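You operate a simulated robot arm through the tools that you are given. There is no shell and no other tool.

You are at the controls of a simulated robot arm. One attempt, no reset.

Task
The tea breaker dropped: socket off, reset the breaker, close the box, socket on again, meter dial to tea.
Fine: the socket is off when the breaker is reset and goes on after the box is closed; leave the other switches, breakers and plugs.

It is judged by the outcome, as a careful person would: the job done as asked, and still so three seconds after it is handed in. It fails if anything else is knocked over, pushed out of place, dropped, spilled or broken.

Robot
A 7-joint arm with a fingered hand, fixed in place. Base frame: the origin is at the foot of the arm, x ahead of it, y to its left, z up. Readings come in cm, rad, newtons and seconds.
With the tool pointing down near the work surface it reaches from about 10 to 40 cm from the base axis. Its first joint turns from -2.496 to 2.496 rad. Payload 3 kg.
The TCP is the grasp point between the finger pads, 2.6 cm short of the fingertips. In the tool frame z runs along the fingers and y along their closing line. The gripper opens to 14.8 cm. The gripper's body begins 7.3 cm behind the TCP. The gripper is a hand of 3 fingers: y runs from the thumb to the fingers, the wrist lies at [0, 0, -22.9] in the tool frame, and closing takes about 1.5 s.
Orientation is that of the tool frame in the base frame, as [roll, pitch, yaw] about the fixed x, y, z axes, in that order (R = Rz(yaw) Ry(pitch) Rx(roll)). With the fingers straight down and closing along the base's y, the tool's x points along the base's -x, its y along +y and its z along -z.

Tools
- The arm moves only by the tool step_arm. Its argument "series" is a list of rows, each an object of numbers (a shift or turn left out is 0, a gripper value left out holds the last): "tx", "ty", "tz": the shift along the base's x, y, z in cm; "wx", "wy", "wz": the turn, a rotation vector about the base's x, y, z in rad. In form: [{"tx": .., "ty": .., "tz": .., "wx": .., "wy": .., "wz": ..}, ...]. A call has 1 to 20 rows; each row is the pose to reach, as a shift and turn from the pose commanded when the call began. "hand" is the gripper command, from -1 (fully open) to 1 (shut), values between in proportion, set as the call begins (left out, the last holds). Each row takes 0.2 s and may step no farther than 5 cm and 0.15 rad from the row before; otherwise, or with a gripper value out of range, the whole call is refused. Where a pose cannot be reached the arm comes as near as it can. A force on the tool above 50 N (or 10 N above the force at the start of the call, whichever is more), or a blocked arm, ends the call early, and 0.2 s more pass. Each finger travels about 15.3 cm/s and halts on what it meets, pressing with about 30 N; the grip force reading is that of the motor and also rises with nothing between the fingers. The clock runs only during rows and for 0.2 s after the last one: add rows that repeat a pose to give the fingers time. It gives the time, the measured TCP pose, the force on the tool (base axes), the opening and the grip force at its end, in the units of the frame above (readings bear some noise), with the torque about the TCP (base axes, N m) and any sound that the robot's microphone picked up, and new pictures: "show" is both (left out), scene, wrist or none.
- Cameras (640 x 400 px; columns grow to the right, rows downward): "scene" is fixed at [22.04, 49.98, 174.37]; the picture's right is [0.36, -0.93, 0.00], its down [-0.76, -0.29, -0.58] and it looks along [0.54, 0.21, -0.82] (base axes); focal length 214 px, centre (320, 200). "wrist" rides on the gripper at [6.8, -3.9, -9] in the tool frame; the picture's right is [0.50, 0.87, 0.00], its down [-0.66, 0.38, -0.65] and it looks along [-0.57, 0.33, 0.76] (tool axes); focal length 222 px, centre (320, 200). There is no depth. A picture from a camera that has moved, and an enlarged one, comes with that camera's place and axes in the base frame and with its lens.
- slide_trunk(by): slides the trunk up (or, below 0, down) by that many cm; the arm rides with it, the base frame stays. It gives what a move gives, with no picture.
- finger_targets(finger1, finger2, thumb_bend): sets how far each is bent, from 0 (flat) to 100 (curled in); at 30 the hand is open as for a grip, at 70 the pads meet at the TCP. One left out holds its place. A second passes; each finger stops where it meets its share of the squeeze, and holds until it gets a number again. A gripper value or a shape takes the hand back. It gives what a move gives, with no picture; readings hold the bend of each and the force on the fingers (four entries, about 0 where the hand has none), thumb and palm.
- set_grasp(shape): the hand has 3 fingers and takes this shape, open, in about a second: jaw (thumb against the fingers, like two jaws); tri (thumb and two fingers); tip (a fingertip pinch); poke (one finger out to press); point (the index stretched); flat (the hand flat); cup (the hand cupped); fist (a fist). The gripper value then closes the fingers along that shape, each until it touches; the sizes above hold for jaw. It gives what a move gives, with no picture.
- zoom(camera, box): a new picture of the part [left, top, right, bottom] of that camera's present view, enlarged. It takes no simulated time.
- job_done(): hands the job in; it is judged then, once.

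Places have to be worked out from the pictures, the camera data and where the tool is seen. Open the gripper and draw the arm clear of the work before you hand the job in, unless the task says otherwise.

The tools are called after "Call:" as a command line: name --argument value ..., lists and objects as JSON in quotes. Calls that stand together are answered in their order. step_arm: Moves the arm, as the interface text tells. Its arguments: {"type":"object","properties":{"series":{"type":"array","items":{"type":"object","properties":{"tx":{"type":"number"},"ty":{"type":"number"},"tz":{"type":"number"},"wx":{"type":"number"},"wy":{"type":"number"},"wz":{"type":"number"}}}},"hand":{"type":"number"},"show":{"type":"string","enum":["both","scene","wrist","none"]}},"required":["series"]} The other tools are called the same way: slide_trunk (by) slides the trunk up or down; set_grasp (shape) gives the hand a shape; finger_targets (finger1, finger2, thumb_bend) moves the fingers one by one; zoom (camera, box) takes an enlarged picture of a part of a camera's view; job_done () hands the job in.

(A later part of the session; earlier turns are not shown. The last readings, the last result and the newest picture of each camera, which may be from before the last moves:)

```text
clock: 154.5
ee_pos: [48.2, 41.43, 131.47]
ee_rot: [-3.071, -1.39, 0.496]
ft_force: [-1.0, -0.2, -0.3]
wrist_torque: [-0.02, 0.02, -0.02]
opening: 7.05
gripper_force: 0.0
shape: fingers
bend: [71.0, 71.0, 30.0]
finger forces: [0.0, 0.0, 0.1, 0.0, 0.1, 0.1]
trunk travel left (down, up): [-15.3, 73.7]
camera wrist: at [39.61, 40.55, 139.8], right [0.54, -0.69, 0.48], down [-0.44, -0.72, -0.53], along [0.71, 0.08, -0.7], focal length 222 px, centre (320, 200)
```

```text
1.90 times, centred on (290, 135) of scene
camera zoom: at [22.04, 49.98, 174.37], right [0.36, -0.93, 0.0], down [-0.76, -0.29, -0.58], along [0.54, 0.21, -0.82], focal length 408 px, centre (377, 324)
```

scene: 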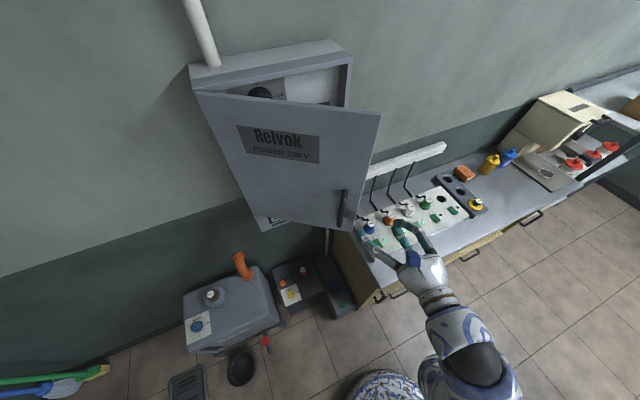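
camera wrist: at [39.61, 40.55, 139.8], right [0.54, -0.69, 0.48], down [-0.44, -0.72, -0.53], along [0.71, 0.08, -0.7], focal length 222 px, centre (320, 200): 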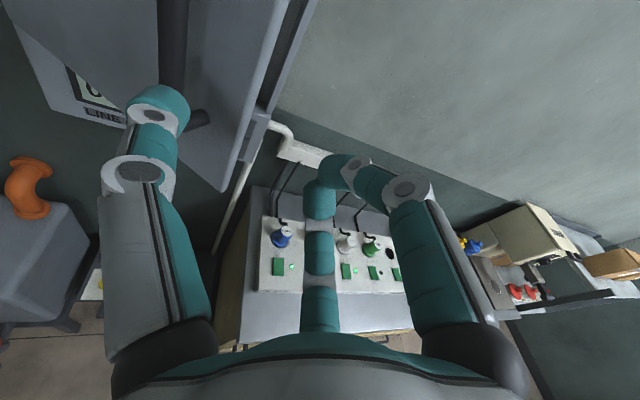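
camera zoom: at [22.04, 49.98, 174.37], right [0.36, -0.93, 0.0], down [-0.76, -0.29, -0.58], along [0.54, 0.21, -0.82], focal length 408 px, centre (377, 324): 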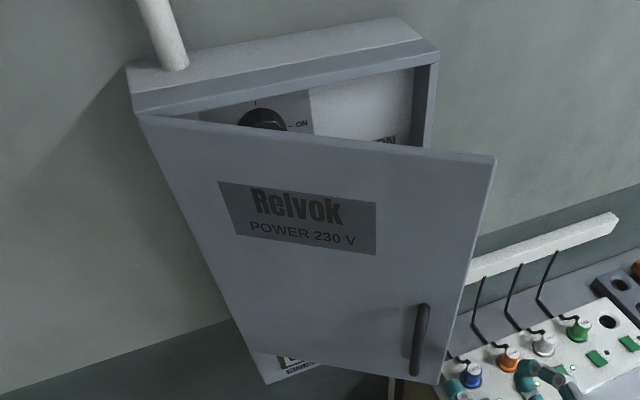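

Inside are a main rotary switch (upper left) and breakers on the right with an "ON" label. I set the poke shape and move the hand so the wrist camera can look into the box.

Call:
set_grasp --shape "poke"

Call:
step_arm --series '[{"tx": 2.5, "ty": -1, "tz": 2, "wz": 0.1}, {"tx": 5, "ty": -1, "tz": 4, "wz": 0.2}, {"tx": 7.5, "ty": 0, "tz": 6, "wz": 0.3}, {"tx": 9, "ty": 1.5, "tz": 8, "wz": 0.3}, {"tx": 9, "ty": 1.5, "tz": 8, "wz": 0.3}]' --show "both"

```text
clock: 155.4
ee_pos: [48.43, 41.32, 131.4]
ee_rot: [-3.071, -1.388, 0.49]
ft_force: [0.2, 0.3, 0.3]
wrist_torque: [0.0, 0.02, 0.01]
opening: 0.01
gripper_force: 0.0
shape: poke
bend: [100.0, 100.0, 40.0]
finger forces: [0.0, 0.1, 0.0, 0.1, 0.0, 0.0]
trunk travel left (down, up): [-15.3, 73.7]
```

```text
clock: 156.6
ee_pos: [55.05, 40.94, 135.11]
ee_rot: [-3.069, -1.39, 0.738]
ft_force: [0.3, -0.7, 0.0]
wrist_torque: [-0.01, 0.01, -0.02]
opening: 0.01
gripper_force: 0.0
shape: poke
bend: [100.0, 100.0, 40.0]
finger forces: [0.1, 0.1, 0.1, 0.0, 0.0, 0.0]
out of reach, approached as far as the arm can: row 3, 4, 5
trunk travel left (down, up): [-15.3, 73.7]
camera wrist: at [47.02, 38.03, 143.49], right [0.69, -0.54, 0.48], down [-0.26, -0.81, -0.53], along [0.67, 0.25, -0.7], focal length 222 px, centre (320, 200)
```

scene: 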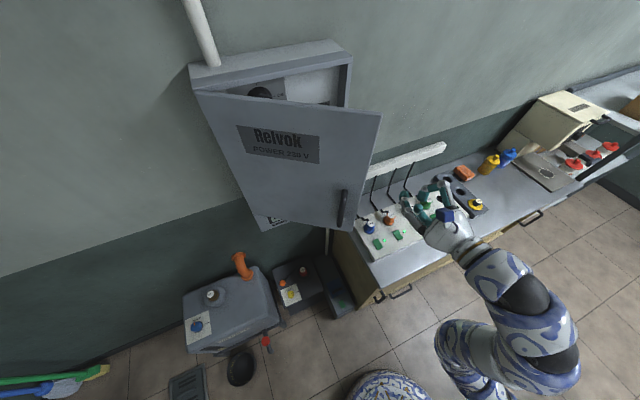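
wrist: 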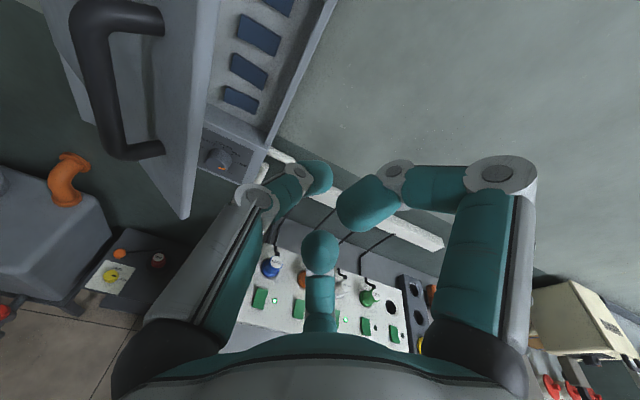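

Blue breaker plates are visible in the gap. I zoom in on them.

Call:
zoom --camera "wrist" --box '[180, 0, 360, 200]'

```text
2.00 times, centred on (270, 100) of wrist
camera zoom: at [47.02, 38.03, 143.49], right [0.69, -0.54, 0.48], down [-0.26, -0.81, -0.53], along [0.67, 0.25, -0.7], focal length 444 px, centre (420, 400)
```

zoom: 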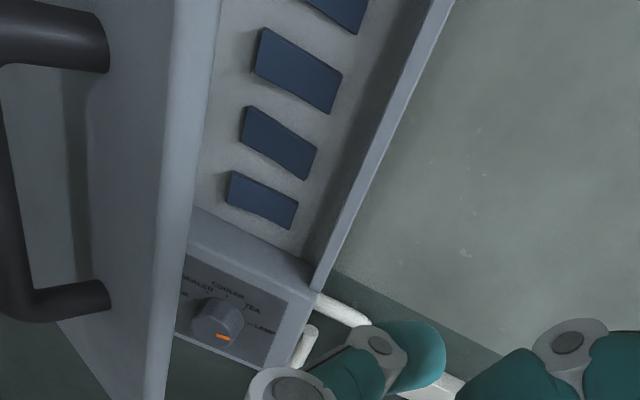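

The breakers are horizontal rockers in a column near the right wall (ON to the right per the label). I pitch the hand upward to look at them more squarely.

Call:
step_arm --series '[{"wx": 0.09, "wy": -0.09}, {"wx": 0.18, "wy": -0.18}, {"wx": 0.27, "wy": -0.27}, {"wx": 0.36, "wy": -0.36}, {"wx": 0.36, "wy": -0.36}]' --show "wrist"

Call:
zoom --camera "wrist" --box '[160, 40, 360, 260]'

```text
clock: 157.8
ee_pos: [55.14, 40.9, 134.9]
ee_rot: [0.001, -1.242, -2.331]
ft_force: [0.2, 0.3, 0.0]
wrist_torque: [-0.01, 0.01, -0.03]
opening: 0.0
gripper_force: 0.0
shape: poke
bend: [100.0, 100.0, 40.0]
finger forces: [0.0, 0.0, 0.0, 0.0, 0.0, 0.0]
trunk travel left (down, up): [-15.3, 73.7]
camera wrist: at [44.77, 35.85, 138.44], right [0.52, -0.71, 0.47], down [-0.01, -0.56, -0.83], along [0.86, 0.43, -0.29], focal length 222 px, centre (320, 200)
```

wrist: 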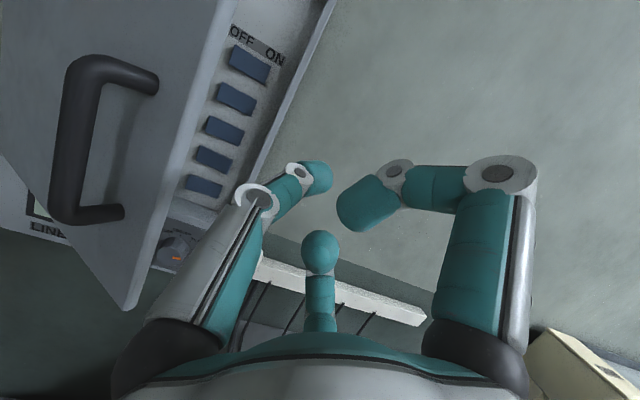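

```text
1.82 times, centred on (260, 150) of wrist
camera zoom: at [44.77, 35.85, 138.44], right [0.52, -0.71, 0.47], down [-0.01, -0.56, -0.83], along [0.86, 0.43, -0.29], focal length 404 px, centre (429, 291)
```

zoom: 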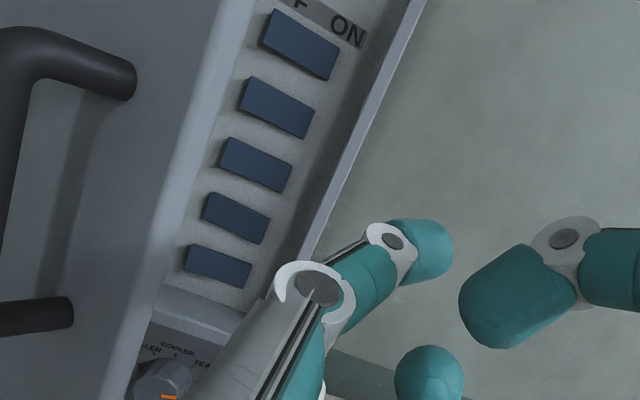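

OFF is left, ON is right; five rockers at about (67.6, 68.2), z = 119.7…140.6 with 5.2 cm spacing. I need the name labels on their left, so I move the camera further right and roll it level.

Call:
step_arm --series '[{"tx": 2, "ty": 1, "wx": 0.085, "wy": 0.085, "wz": 0.04}, {"tx": 4, "ty": 2.5, "wx": 0.17, "wy": 0.17, "wz": 0.08}, {"tx": 6, "ty": 4, "wx": 0.255, "wy": 0.255, "wz": 0.12}, {"tx": 8, "ty": 5.5, "wx": 0.34, "wy": 0.34, "wz": 0.16}, {"tx": 10, "ty": 7, "wx": 0.34, "wy": 0.34, "wz": 0.16}, {"tx": 10, "ty": 7, "wx": 0.34, "wy": 0.34, "wz": 0.16}]' --show "both"

Call:
zoom --camera "wrist" --box '[60, 0, 320, 220]'

```text
clock: 159.2
ee_pos: [64.76, 47.92, 134.81]
ee_rot: [-0.943, -0.967, -1.303]
ft_force: [0.4, -0.5, 0.2]
wrist_torque: [-0.02, 0.03, 0.01]
opening: 0.0
gripper_force: 0.0
shape: poke
bend: [100.0, 100.0, 40.0]
finger forces: [0.0, 0.0, 0.1, 0.0, 0.1, 0.0]
trunk travel left (down, up): [-15.3, 73.7]
camera wrist: at [56.97, 40.05, 139.17], right [0.72, -0.7, 0.01], down [-0.24, -0.27, -0.93], along [0.65, 0.67, -0.36], focal length 222 px, centre (320, 200)
```

scene: 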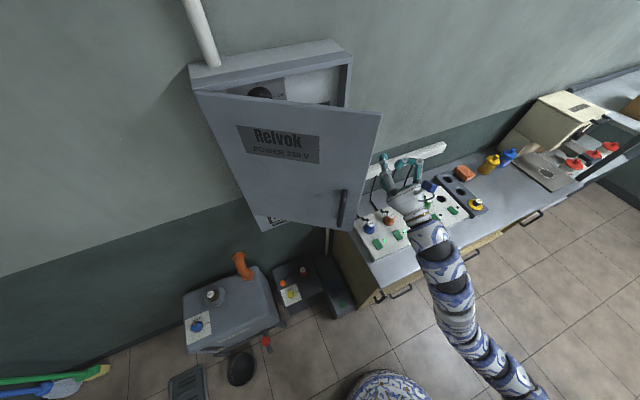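
wrist: 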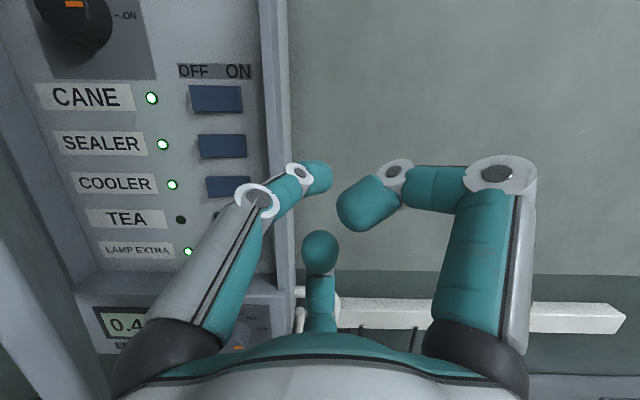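

```text
1.82 times, centred on (190, 110) of wrist
camera zoom: at [56.97, 40.05, 139.17], right [0.72, -0.7, 0.01], down [-0.24, -0.27, -0.93], along [0.65, 0.67, -0.36], focal length 404 px, centre (556, 364)
```

zoom: 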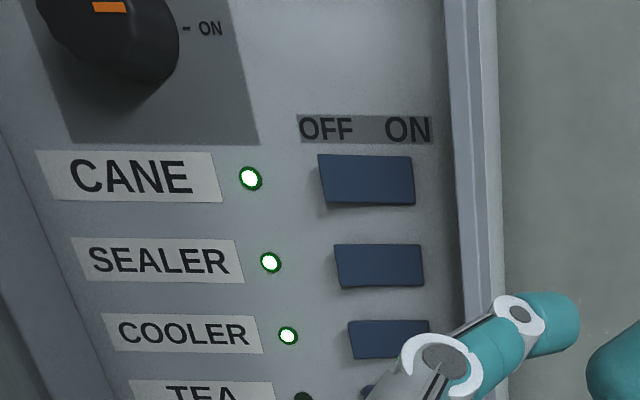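

The labels read CANE, SEALER, COOLER, TEA, LAMP/EXTRA; TEA's lamp is dark and it's the 4th rocker at about (67.6, 68.2, 125), ON to the right. I raise the trunk for better reach, bring the hand back down level, and look at the TEA rocker.

Call:
slide_trunk --by 22

Call:
step_arm --series '[{"tz": -4, "tx": -0.5}, {"tz": -8, "tx": -1}, {"tz": -12, "tx": -1, "wx": -0.06, "wy": 0.06}, {"tz": -16, "tx": -1, "wx": -0.12, "wy": 0.12}, {"tz": -20, "tx": -1, "wx": -0.18, "wy": 0.18}, {"tz": -22, "tx": -1, "wx": -0.24, "wy": 0.24}, {"tz": -22, "tx": -1, "wx": -0.24, "wy": 0.24}]' --show "both"

Call:
zoom --camera "wrist" --box '[60, 0, 320, 220]'

```text
clock: 161.5
ee_pos: [64.75, 47.94, 156.79]
ee_rot: [-0.943, -0.967, -1.303]
ft_force: [0.1, -0.2, 0.6]
wrist_torque: [-0.01, 0.01, 0.01]
opening: 0.0
gripper_force: 0.1
shape: poke
bend: [100.0, 100.0, 40.0]
finger forces: [0.1, 0.1, 0.0, 0.0, 0.0, 0.1]
trunk travel left (down, up): [-37.3, 51.7]
```

```text
clock: 163.1
ee_pos: [63.47, 48.1, 134.79]
ee_rot: [-1.571, -1.058, -0.767]
ft_force: [-0.2, 0.6, 0.5]
wrist_torque: [0.03, 0.0, -0.01]
opening: 0.02
gripper_force: 0.0
shape: poke
bend: [100.0, 100.0, 40.0]
finger forces: [0.0, 0.0, 0.1, 0.1, 0.0, 0.0]
trunk travel left (down, up): [-37.3, 51.7]
camera wrist: at [57.16, 41.68, 142.59], right [0.72, -0.69, 0.01], down [-0.45, -0.48, -0.76], along [0.53, 0.54, -0.65], focal length 222 px, centre (320, 200)
```

scene: 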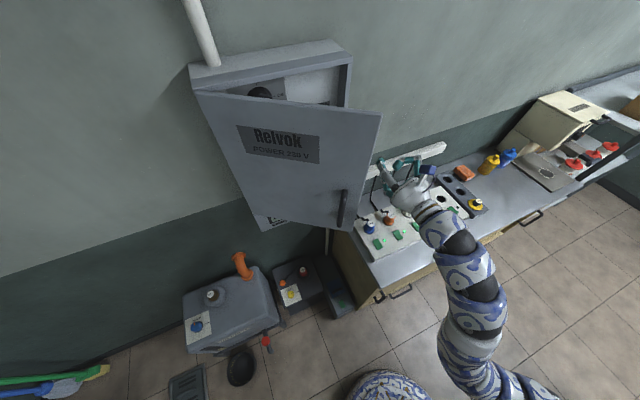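
wrist: 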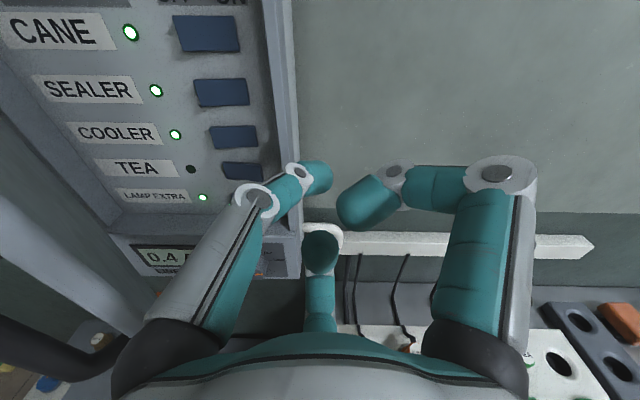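

```text
1.82 times, centred on (190, 110) of wrist
camera zoom: at [57.16, 41.68, 142.59], right [0.72, -0.69, 0.01], down [-0.45, -0.48, -0.76], along [0.53, 0.54, -0.65], focal length 404 px, centre (556, 364)
```

zoom: 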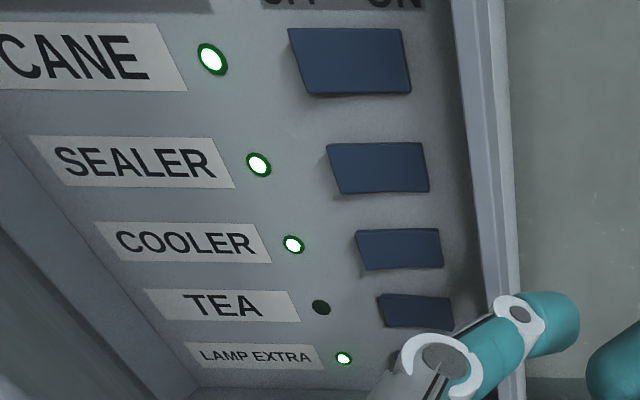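

TEA's rocker is tilted opposite to the others (left/OFF side in), so I must press its right half near (69, 66.8, 125.2). To get past the door edge without pushing it shut I come in from the right: first lower to z ≈ 125 and turn the hand slightly more toward +y.

Call:
step_arm --series '[{"tx": 0, "ty": 0, "tz": -3, "wz": 0.05}, {"tx": 0, "ty": 0.5, "tz": -6, "wz": 0.1}, {"tx": 0, "ty": 1.5, "tz": -9.5, "wz": 0.15}, {"tx": 0, "ty": 2.5, "tz": -9.5, "wz": 0.2}, {"tx": 0, "ty": 2.5, "tz": -9.5, "wz": 0.25}, {"tx": 0, "ty": 2.5, "tz": -9.5, "wz": 0.25}]' --show "both"

```text
clock: 164.5
ee_pos: [63.8, 50.34, 125.27]
ee_rot: [-1.57, -1.056, -0.516]
ft_force: [1.0, -0.4, -0.8]
wrist_torque: [-0.04, 0.03, -0.02]
opening: 0.0
gripper_force: 0.1
shape: poke
bend: [100.0, 100.0, 40.0]
finger forces: [0.0, 0.1, 0.0, 0.0, 0.1, 0.1]
trunk travel left (down, up): [-37.3, 51.7]
camera wrist: at [59.26, 42.55, 133.07], right [0.87, -0.49, 0.01], down [-0.32, -0.57, -0.76], along [0.38, 0.66, -0.65], focal length 222 px, centre (320, 200)
```

scene: 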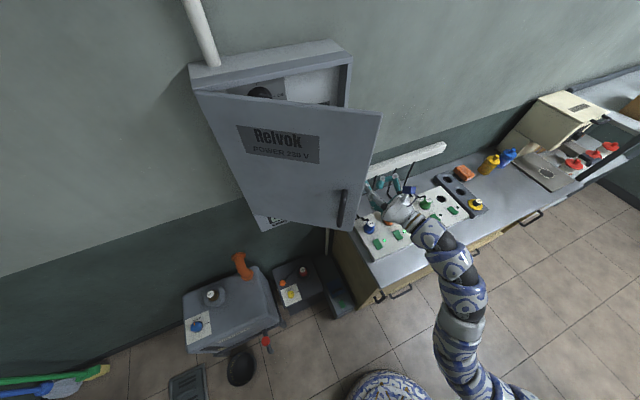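
wrist: 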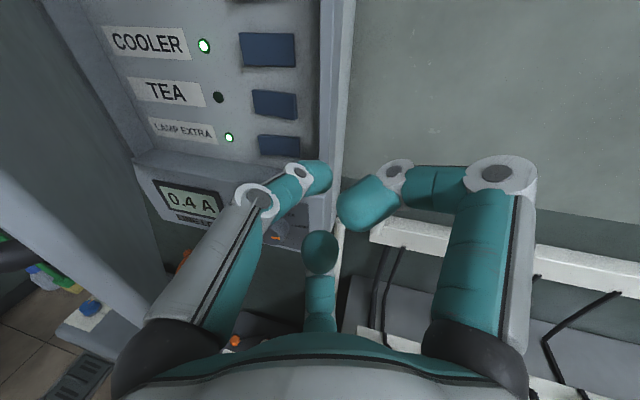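

The hand now points ~60°, with TEA ahead. I roll it so the curled fingers don't reach toward the box's right wall, and move in part-way.

Call:
step_arm --series '[{"tx": 0.3, "ty": 1.5, "wx": -0.064, "wy": -0.113}, {"tx": 0.6, "ty": 3, "wx": -0.128, "wy": -0.226}, {"tx": 0.9, "ty": 4.5, "wx": -0.192, "wy": -0.339}, {"tx": 1.2, "ty": 6, "wx": -0.256, "wy": -0.452}, {"tx": 1.2, "ty": 6, "wx": -0.256, "wy": -0.452}]' --show "both"

```text
clock: 165.7
ee_pos: [64.96, 56.57, 125.27]
ee_rot: [1.434, -1.568, 2.759]
ft_force: [0.1, -0.4, -0.5]
wrist_torque: [-0.01, 0.01, 0.0]
opening: 0.0
gripper_force: 0.0
shape: poke
bend: [100.0, 100.0, 40.0]
finger forces: [0.0, 0.0, 0.0, 0.1, 0.0, 0.0]
trunk travel left (down, up): [-37.3, 51.7]
camera wrist: at [57.02, 50.63, 132.03], right [0.75, -0.43, 0.5], down [0.01, -0.76, -0.65], along [0.66, 0.5, -0.56], focal length 222 px, centre (320, 200)
```

scene: 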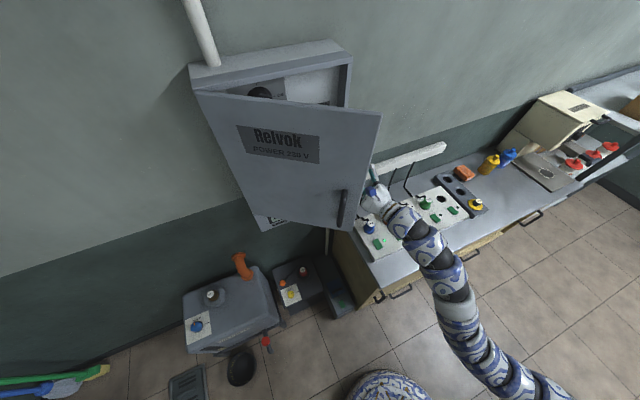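
wrist: 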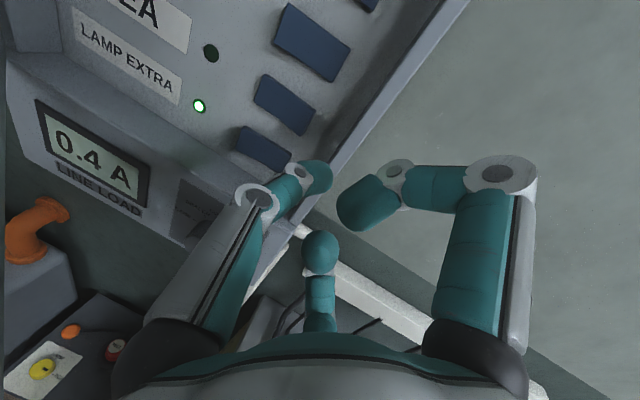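

In view: the dark lamp row (TEA) leads to the middle rocker, as computed. I move to ~2.5 cm short of its right half, turning slightly toward the normal.

Call:
step_arm --series '[{"tx": 0.2, "ty": 1.8, "wz": -0.04}, {"tx": 0.4, "ty": 3.6, "wz": -0.08}, {"tx": 0.6, "ty": 5, "wz": -0.12}, {"tx": 0.7, "ty": 6.3, "wz": -0.14}, {"tx": 0.7, "ty": 6.3, "wz": -0.14}]' --show "both"

Call:
zoom --camera "wrist" --box '[200, 60, 440, 260]'

```text
clock: 166.9
ee_pos: [65.73, 62.7, 125.16]
ee_rot: [1.39, -1.566, 2.668]
ft_force: [0.2, 0.1, 0.1]
wrist_torque: [0.02, -0.01, -0.01]
opening: 0.0
gripper_force: 0.0
shape: poke
bend: [100.0, 100.0, 40.0]
finger forces: [0.1, 0.0, 0.0, 0.0, 0.0, 0.0]
trunk travel left (down, up): [-37.3, 51.7]
camera wrist: at [57.02, 57.96, 132.01], right [0.68, -0.53, 0.5], down [-0.1, -0.75, -0.65], along [0.72, 0.4, -0.56], focal length 222 px, centre (320, 200)
```

scene: 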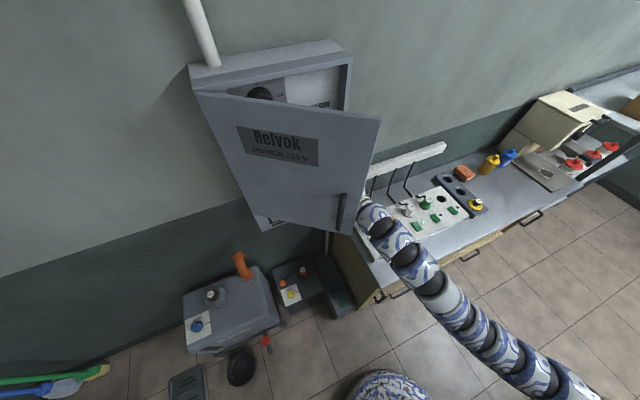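
wrist: 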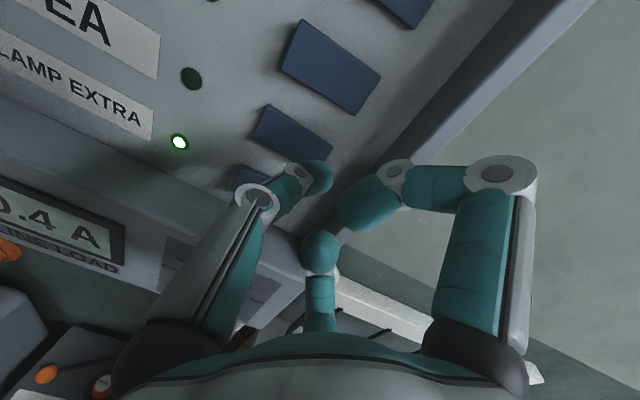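

```text
2.00 times, centred on (320, 160) of wrist
camera zoom: at [57.02, 57.96, 132.01], right [0.68, -0.53, 0.5], down [-0.1, -0.75, -0.65], along [0.72, 0.4, -0.56], focal length 444 px, centre (320, 280)
```

zoom: 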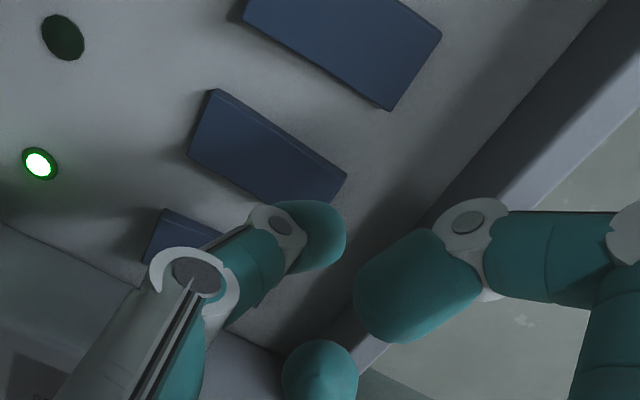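

The thumb tip is lined up with TEA's right half. I advance slowly, watching the force.

Call:
step_arm --series '[{"tx": 0.3, "ty": 0.6}, {"tx": 0.6, "ty": 1.2}, {"tx": 0.8, "ty": 1.7}, {"tx": 1.0, "ty": 2.1}]' --show "wrist"

Call:
zoom --camera "wrist" --box '[200, 60, 440, 260]'

```text
clock: 167.9
ee_pos: [67.91, 62.88, 125.99]
ee_rot: [-0.088, -1.56, -2.15]
ft_force: [-0.3, -0.8, 0.6]
wrist_torque: [0.0, 0.03, -0.02]
opening: 0.0
gripper_force: 0.1
shape: poke
bend: [100.0, 100.0, 40.0]
finger forces: [0.0, 0.1, 0.1, 0.1, 0.0, 0.1]
trunk travel left (down, up): [-37.3, 51.7]
camera wrist: at [59.15, 58.31, 132.7], right [0.68, -0.54, 0.5], down [-0.1, -0.74, -0.66], along [0.73, 0.4, -0.56], focal length 222 px, centre (320, 200)
```

wrist: 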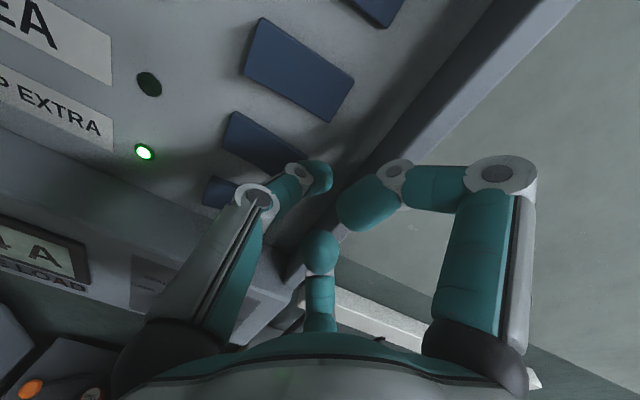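

```text
2.00 times, centred on (320, 160) of wrist
camera zoom: at [59.15, 58.31, 132.7], right [0.68, -0.54, 0.5], down [-0.1, -0.74, -0.66], along [0.73, 0.4, -0.56], focal length 444 px, centre (320, 280)
```

zoom: 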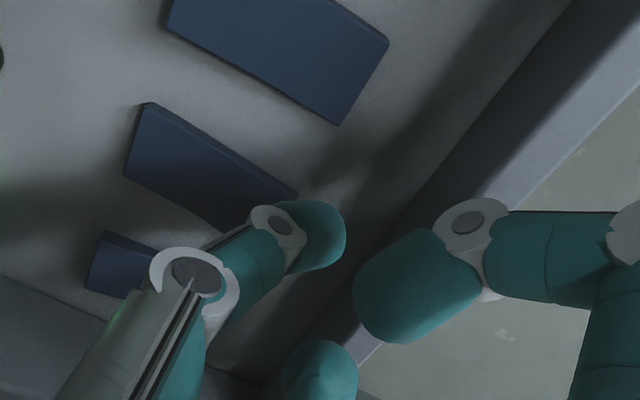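

The hand ended ~2 cm right of the commanded line (no contact force). I check the scene and then correct in small steps.

Call:
step_arm --series '[{"tx": -0.4, "ty": 0.4, "tz": -0.2}, {"tx": -0.8, "ty": 0.8, "tz": -0.5}, {"tx": -1.2, "ty": 1.2, "tz": -0.8}, {"tx": -1.2, "ty": 1.2, "tz": -0.8}]' --show "both"

Call:
zoom --camera "scene" --box '[280, 130, 520, 300]'

```text
clock: 169.1
ee_pos: [67.53, 62.69, 125.81]
ee_rot: [0.165, -1.552, -2.418]
ft_force: [0.1, 2.2, 3.5]
wrist_torque: [-0.32, 0.25, -0.09]
opening: 0.0
gripper_force: 0.0
shape: poke
bend: [100.0, 100.0, 40.0]
finger forces: [0.0, 0.1, 0.0, 0.0, 0.1, 0.0]
trunk travel left (down, up): [-37.3, 51.7]
stopped in row 4: the arm was blocked; the commanded pose is now the measured one
camera wrist: at [58.68, 58.09, 132.41], right [0.67, -0.55, 0.5], down [-0.11, -0.74, -0.67], along [0.74, 0.39, -0.55], focal length 222 px, centre (320, 200)
```

scene: 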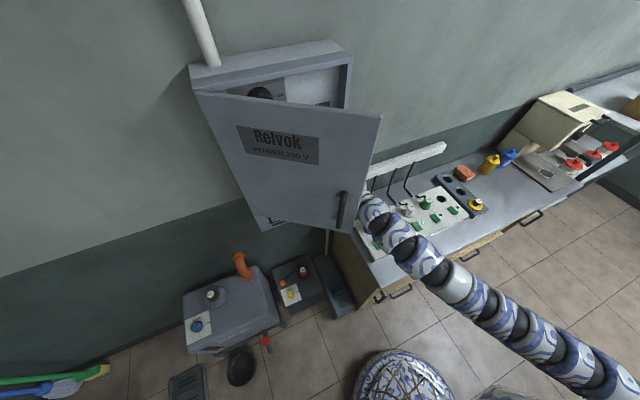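
wrist: 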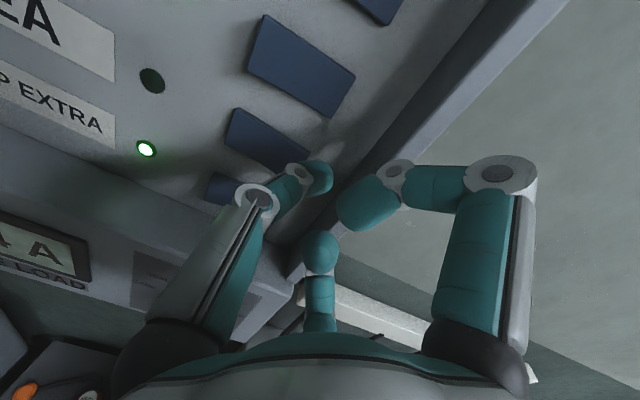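

```text
2.35 times, centred on (400, 215) of scene
camera zoom: at [22.04, 49.98, 174.37], right [0.36, -0.93, 0.0], down [-0.76, -0.29, -0.58], along [0.54, 0.21, -0.82], focal length 505 px, centre (132, 165)
```

zoom: 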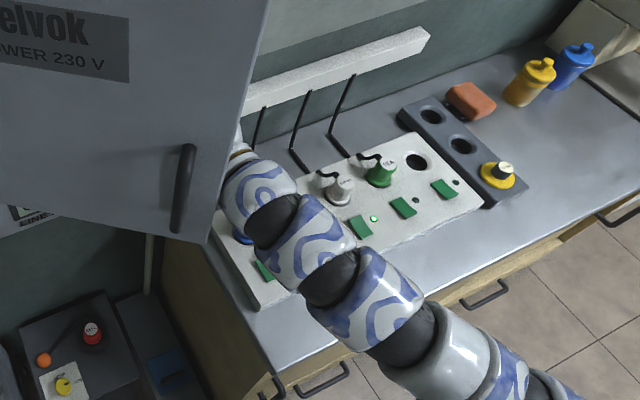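

The arm is fully stretched here (straight in the picture), so I'm at maximum reach. I back out ~7 cm, raise the trunk 20 cm (shoulder level with the hand gives more reach) and lower the hand again.

Call:
step_arm --series '[{"tx": -1.5, "ty": -2}, {"tx": -3, "ty": -4}, {"tx": -4, "ty": -6}, {"tx": -4, "ty": -6}]' --show "none"

Call:
slide_trunk --by 20

Call:
step_arm --series '[{"tz": -4}, {"tz": -8}, {"tz": -12}, {"tz": -16}, {"tz": -20}, {"tz": -20}]' --show "both"

```text
clock: 169.4
ee_pos: [69.87, 58.08, 128.76]
ee_rot: [0.926, -1.469, 2.999]
ft_force: [-93.4, -27.5, 34.9]
wrist_torque: [1.55, -0.11, 3.38]
opening: 0.01
gripper_force: 0.1
shape: poke
bend: [100.0, 100.0, 35.0]
finger forces: [0.1, 0.1, 0.0, 0.1, 133.3, 0.0]
trunk travel left (down, up): [-37.3, 51.7]
stopped in row 1: the arm was blocked; the commanded pose is now the measured one
```

```text
clock: 169.8
ee_pos: [12.75, 82.38, 99.35]
ee_rot: [-2.555, -1.334, 0.971]
ft_force: [-34.7, -16.0, -42.6]
wrist_torque: [3.61, -0.34, -3.52]
opening: 0.01
gripper_force: 0.2
shape: poke
bend: [100.0, 100.0, 39.0]
finger forces: [0.0, 0.1, 0.0, 0.0, 0.1, 0.0]
trunk travel left (down, up): [-37.6, 51.4]
stopped: the arm was blocked; the commanded pose is now the measured one
```

```text
clock: 170.0
ee_pos: [-13.92, 80.42, 95.92]
ee_rot: [-1.499, -1.201, 0.558]
ft_force: [-75.7, -44.1, 8.4]
wrist_torque: [0.37, 0.08, -7.25]
opening: 0.0
gripper_force: 0.0
shape: poke
bend: [100.0, 100.0, 38.0]
finger forces: [0.1, 0.0, 0.1, 0.0, 0.0, 0.0]
trunk travel left (down, up): [-37.6, 51.4]
stopped in row 1: the force on the tool passed its limit at 113 N (the readings are from after the stop); the commanded pose is now the measured one
camera wrist: at [-9.56, 72.45, 103.41], right [0.8, 0.57, 0.15], down [0.47, -0.45, -0.76], along [-0.37, 0.69, -0.63], focal length 222 px, centre (320, 200)
```

scene: 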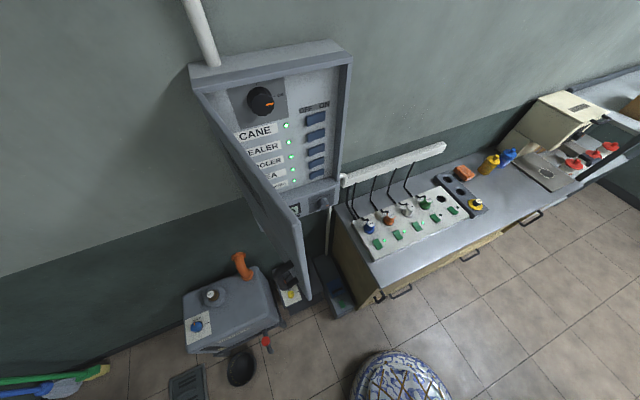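
wrist: 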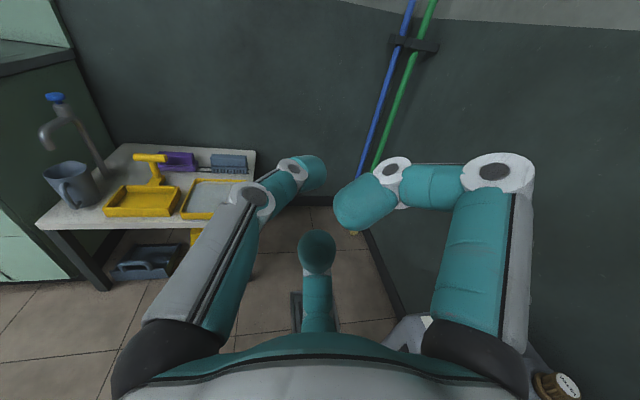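

The arm whipped round to the left when it came free from a jam (now at (−14, 80, 96)), swinging the door wide open. I hold still and check for contacts and damage.

Call:
step_arm --series '[{"tz": 0}, {"tz": 0}, {"tz": 0}]' --show "both"

Call:
zoom --camera "scene" --box '[180, 30, 500, 230]'

Call:
zoom --camera "scene" --box '[0, 200, 380, 400]'

```text
clock: 170.3
ee_pos: [-20.59, 86.45, 89.12]
ee_rot: [-2.222, -1.06, 0.859]
ft_force: [-77.7, 3.5, 42.3]
wrist_torque: [-3.2, -3.05, -6.31]
opening: 0.01
gripper_force: 0.1
shape: poke
bend: [100.0, 100.0, 39.0]
finger forces: [0.1, 0.0, 0.0, 0.0, 0.0, 0.0]
trunk travel left (down, up): [-37.6, 51.4]
stopped in row 1: the force on the tool passed its limit at 143 N (the readings are from after the stop); the commanded pose is now the measured one
camera wrist: at [-19.66, 80.14, 99.37], right [0.95, 0.3, 0.1], down [0.3, -0.79, -0.53], along [-0.08, 0.53, -0.85], focal length 222 px, centre (320, 200)
```

scene: 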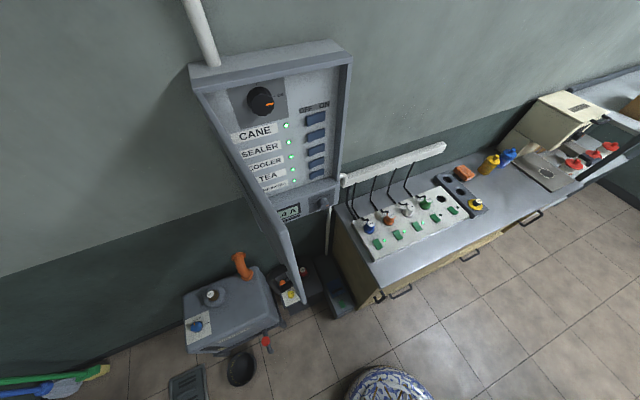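
wrist: 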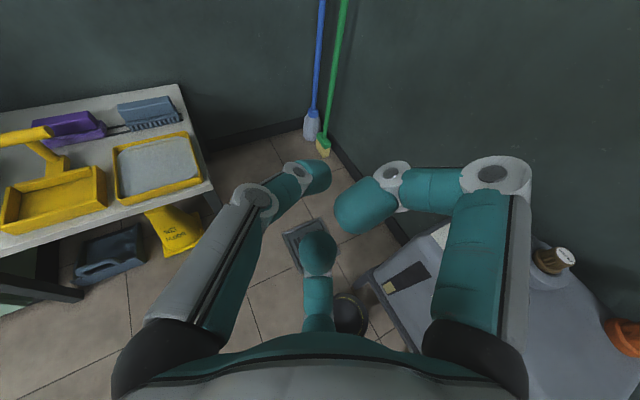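

```text
2.00 times, centred on (340, 130) of scene
camera zoom: at [22.04, 49.98, 174.37], right [0.36, -0.93, 0.0], down [-0.76, -0.29, -0.58], along [0.54, 0.21, -0.82], focal length 429 px, centre (280, 340)
```

zoom: 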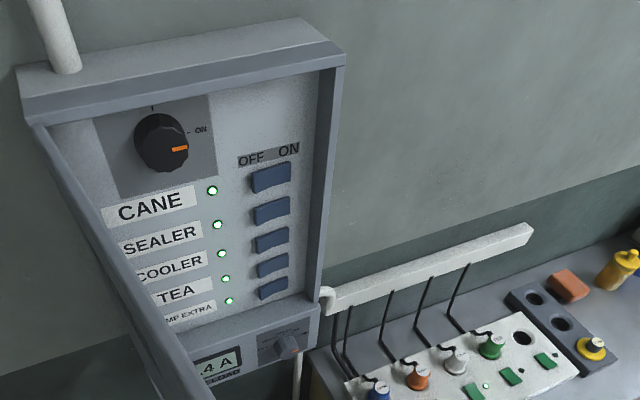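

```text
1.68 times, centred on (190, 300) of scene
camera zoom: at [22.04, 49.98, 174.37], right [0.36, -0.93, 0.0], down [-0.76, -0.29, -0.58], along [0.54, 0.21, -0.82], focal length 361 px, centre (539, 32)
```

zoom: 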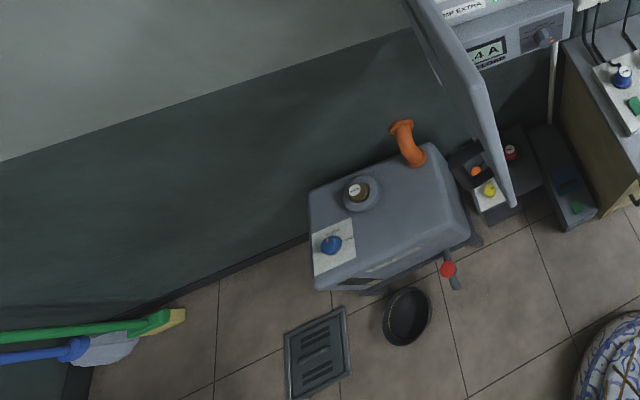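

All five breaker lamps are now lit — the TEA breaker was pressed on during that jam — and the door is wide open; nothing looks knocked over. I hold again to let the arm settle.

Call:
step_arm --series '[{"tz": 0}, {"tz": 0}, {"tz": 0}, {"tz": 0}]' --show "wrist"

Call:
step_arm --series '[{"tz": 0}, {"tz": 0}, {"tz": 0}, {"tz": 0}]' --show "both"

```text
clock: 170.6
ee_pos: [-10.73, 87.69, 93.8]
ee_rot: [-2.226, -1.176, 0.622]
ft_force: [-0.3, 0.8, -0.5]
wrist_torque: [0.06, 0.01, 0.07]
opening: 0.01
gripper_force: 0.0
shape: poke
bend: [100.0, 100.0, 40.0]
finger forces: [0.1, 0.0, 0.0, 0.1, 0.0, 0.1]
trunk travel left (down, up): [-37.6, 51.4]
stopped in row 1: the arm was blocked; the commanded pose is now the measured one
camera wrist: at [-12.31, 80.81, 103.39], right [0.98, 0.05, 0.2], down [0.16, -0.81, -0.57], along [0.13, 0.58, -0.8], focal length 222 px, centre (320, 200)
```

wrist: 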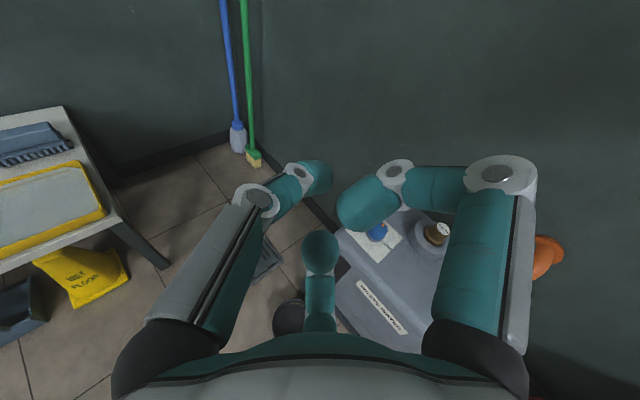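

```text
clock: 171.6
ee_pos: [-11.99, 88.24, 93.25]
ee_rot: [-2.25, -1.175, 0.658]
ft_force: [0.7, 0.3, -0.5]
wrist_torque: [-0.03, 0.0, 0.0]
opening: 0.0
gripper_force: 0.1
shape: poke
bend: [100.0, 100.0, 40.0]
finger forces: [0.0, 0.0, 0.1, 0.0, 0.0, 0.0]
trunk travel left (down, up): [-37.6, 51.4]
camera wrist: at [-13.5, 81.36, 102.93], right [0.98, 0.07, 0.2], down [0.17, -0.81, -0.56], along [0.12, 0.58, -0.8], focal length 222 px, centre (320, 200)
```

scene: 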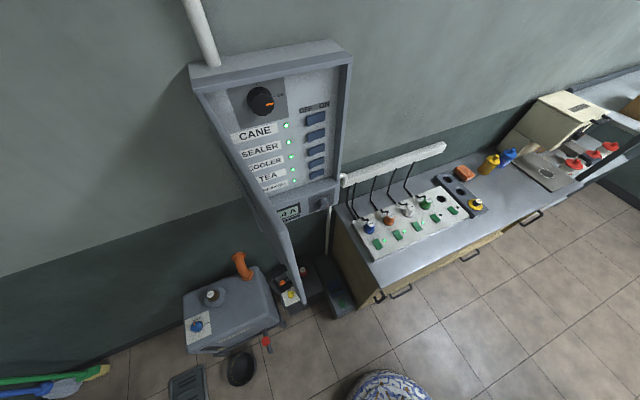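
wrist: 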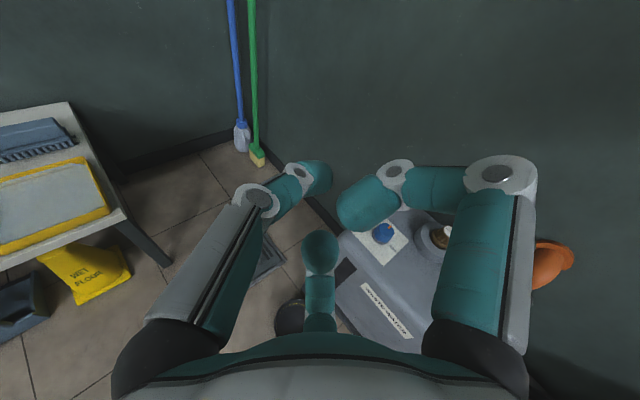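

Settled with no contact. I verify the breakers, meter and socket panel up close.

Call:
zoom --camera "scene" --box '[225, 75, 345, 220]'

Call:
zoom --camera "scene" --box '[340, 140, 500, 260]'

Call:
zoom --camera "scene" --box '[265, 180, 345, 230]'

```text
2.76 times, centred on (285, 148) of scene
camera zoom: at [22.04, 49.98, 174.37], right [0.36, -0.93, 0.0], down [-0.76, -0.29, -0.58], along [0.54, 0.21, -0.82], focal length 592 px, centre (417, 345)
```

zoom: 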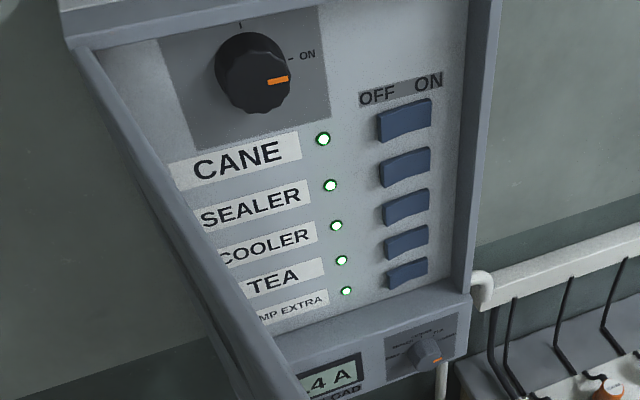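

```text
3.33 times, centred on (420, 200) of scene
camera zoom: at [22.04, 49.98, 174.37], right [0.36, -0.93, 0.0], down [-0.76, -0.29, -0.58], along [0.54, 0.21, -0.82], focal length 715 px, centre (-13, 200)
```

zoom: 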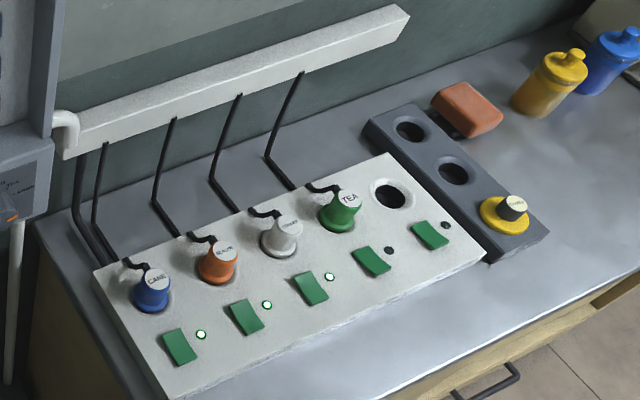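

```text
8.00 times, centred on (305, 205) of scene
camera zoom: at [22.04, 49.98, 174.37], right [0.36, -0.93, 0.0], down [-0.76, -0.29, -0.58], along [0.54, 0.21, -0.82], focal length 1716 px, centre (440, 160)
```

zoom: 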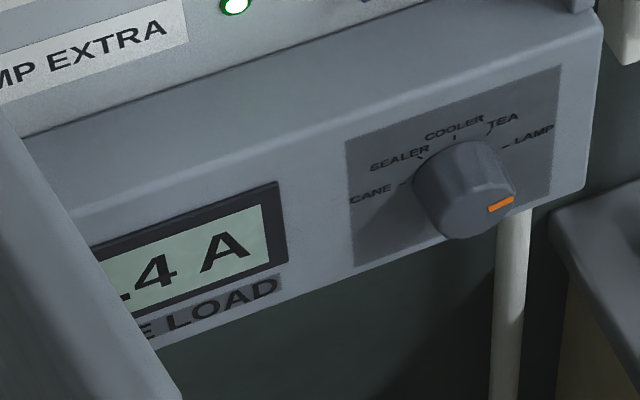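

TEA's breaker is on with its lamp lit, the other breakers and sockets are unchanged, and the dial points at LAMP. Now I close the door (open ~80°): the hand is already on its outer side, so I raise it to mid-door height and bring it toward the door.

Call:
step_arm --series '[{"tz": 4, "tx": 1}, {"tz": 8, "tx": 3}, {"tz": 12, "tx": 5}, {"tz": 16, "tx": 7}, {"tz": 20, "tx": 9}, {"tz": 24, "tx": 11}, {"tz": 28, "tx": 12}, {"tz": 28, "tx": 12}]' --show "both"

```text
clock: 173.4
ee_pos: [-1.27, 88.15, 120.13]
ee_rot: [-2.276, -1.168, 0.695]
ft_force: [0.8, 0.0, -0.2]
wrist_torque: [0.0, 0.01, 0.03]
opening: 0.0
gripper_force: 0.0
shape: poke
bend: [100.0, 100.0, 40.0]
finger forces: [0.1, 0.0, 0.1, 0.0, 0.0, 0.0]
trunk travel left (down, up): [-37.6, 51.4]
camera wrist: at [-2.66, 81.32, 129.91], right [0.98, 0.08, 0.2], down [0.18, -0.81, -0.55], along [0.12, 0.57, -0.81], focal length 222 px, centre (320, 200)
```

scene: 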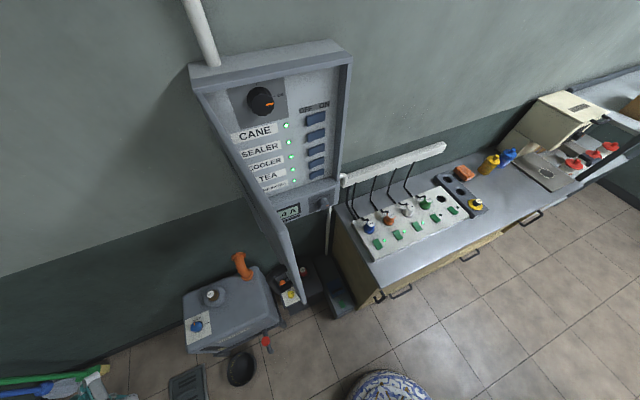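
wrist: 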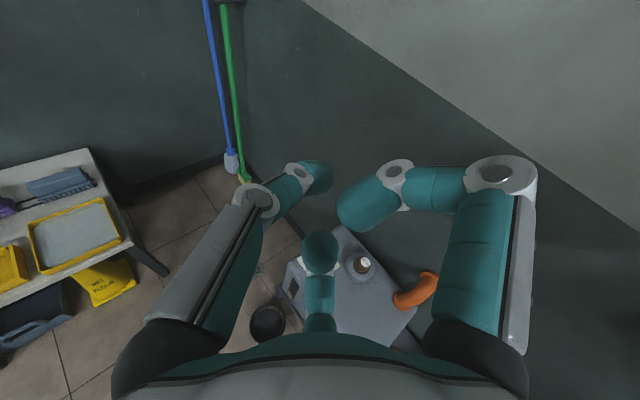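

It tracks well. I now retract the hand toward the robot so the palm/fingers (not the forearm) will meet the door.

Call:
step_arm --series '[{"ty": -4, "tx": 1}, {"ty": -8, "tx": 2}, {"ty": -12, "tx": 3}, {"ty": -15, "tx": 4, "tz": 2}, {"ty": -18, "tx": 5, "tz": 4}, {"ty": -18, "tx": 5, "tz": 4}]' --show "none"

```text
clock: 174.8
ee_pos: [5.03, 70.25, 125.43]
ee_rot: [-2.249, -1.177, 0.658]
ft_force: [0.3, 0.1, -0.3]
wrist_torque: [0.01, -0.01, 0.05]
opening: 0.02
gripper_force: 0.0
shape: poke
bend: [100.0, 100.0, 40.0]
finger forces: [0.0, 0.0, 0.1, 0.0, 0.0, 0.0]
trunk travel left (down, up): [-37.6, 51.4]
```

Free movement here. I bring the hand beside the door's outer face.

Call:
step_arm --series '[{"tx": 4, "ty": -1}, {"tx": 8, "ty": -2}, {"tx": 12, "ty": -3}, {"tx": 15, "ty": -4}, {"tx": 15, "ty": -4}]' --show "both"

```text
clock: 176.0
ee_pos: [19.46, 66.34, 124.78]
ee_rot: [-2.266, -1.171, 0.682]
ft_force: [-0.1, 0.3, -0.1]
wrist_torque: [-0.02, 0.0, 0.02]
opening: 0.0
gripper_force: 0.0
shape: poke
bend: [100.0, 100.0, 40.0]
finger forces: [0.1, 0.0, 0.0, 0.0, 0.0, 0.0]
trunk travel left (down, up): [-37.6, 51.4]
camera wrist: at [17.89, 59.57, 134.52], right [0.98, 0.08, 0.2], down [0.18, -0.81, -0.55], along [0.12, 0.58, -0.81], focal length 222 px, centre (320, 200)
```

scene: 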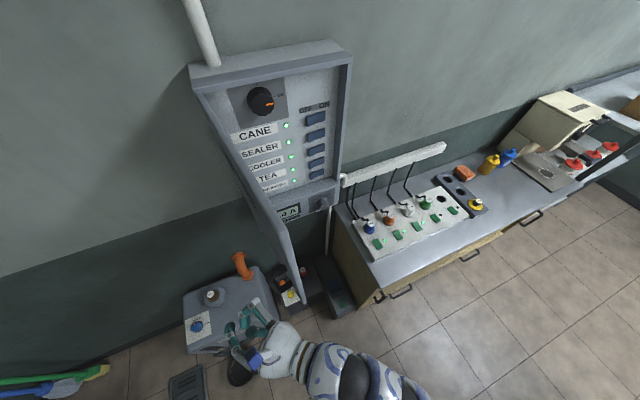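
wrist: 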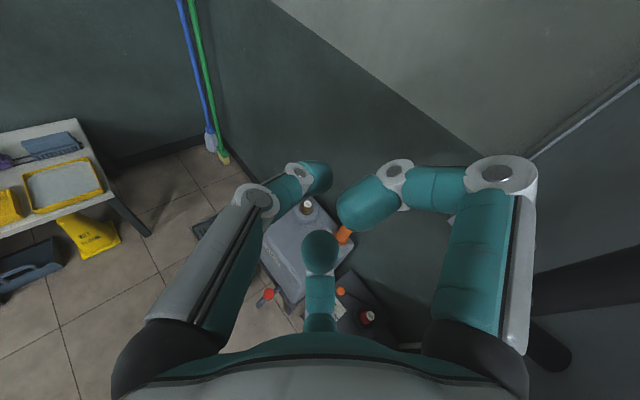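

The hand is beside the door, with the handle close on its right. I push gently toward +x and watch the force.

Call:
step_arm --series '[{"tx": 1.5, "ty": -0.3}, {"tx": 3, "ty": -0.6}, {"tx": 4.5, "ty": -0.9}, {"tx": 6, "ty": -1.2}, {"tx": 7.5, "ty": -1.5}]' --show "scene"

```text
clock: 177.2
ee_pos: [27.55, 64.84, 125.61]
ee_rot: [-2.241, -1.174, 0.651]
ft_force: [0.3, 0.2, -0.5]
wrist_torque: [0.01, -0.03, -0.03]
opening: 0.0
gripper_force: 0.2
shape: poke
bend: [100.0, 100.0, 40.0]
finger forces: [0.0, 0.0, 0.0, 0.0, 0.1, 0.0]
trunk travel left (down, up): [-37.6, 51.4]
```

scene: 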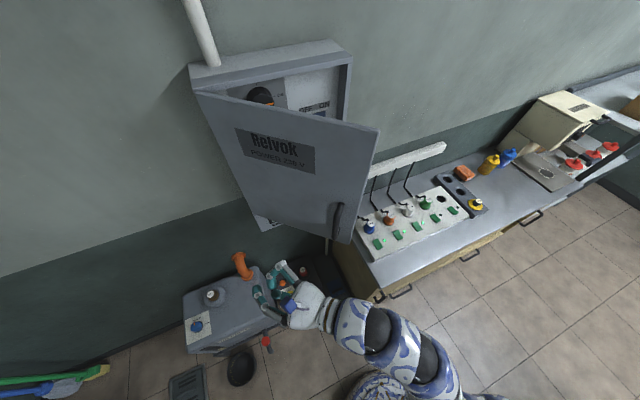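

The light touch swung the door to ~45°. I follow on, turning the hand gradually toward the door normal.

Call:
step_arm --series '[{"tx": 3, "ty": -1.5, "wz": -0.06}, {"tx": 6, "ty": -3, "wz": -0.12}, {"tx": 9, "ty": -4.5, "wz": -0.18}, {"tx": 12, "ty": -6, "wz": -0.24}, {"tx": 14, "ty": -7.5, "wz": -0.3}, {"tx": 14, "ty": -7.5, "wz": -0.3}]' --show "scene"

```text
clock: 178.6
ee_pos: [41.18, 57.11, 125.41]
ee_rot: [-2.249, -1.173, 0.359]
ft_force: [0.4, 0.3, -0.5]
wrist_torque: [-0.02, -0.01, 0.02]
opening: 0.01
gripper_force: 0.0
shape: poke
bend: [100.0, 100.0, 40.0]
finger forces: [0.0, 0.1, 0.1, 0.0, 0.1, 0.0]
trunk travel left (down, up): [-37.6, 51.4]
```

scene: 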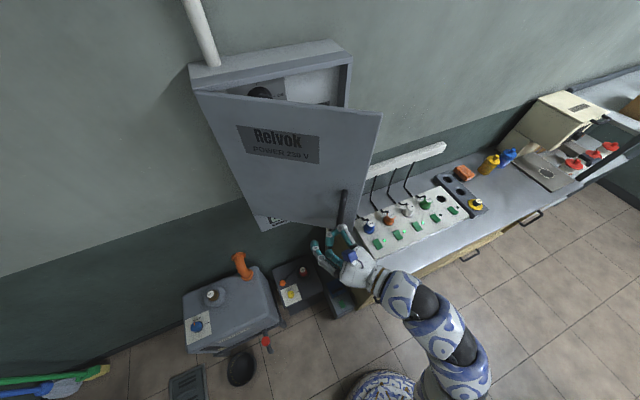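

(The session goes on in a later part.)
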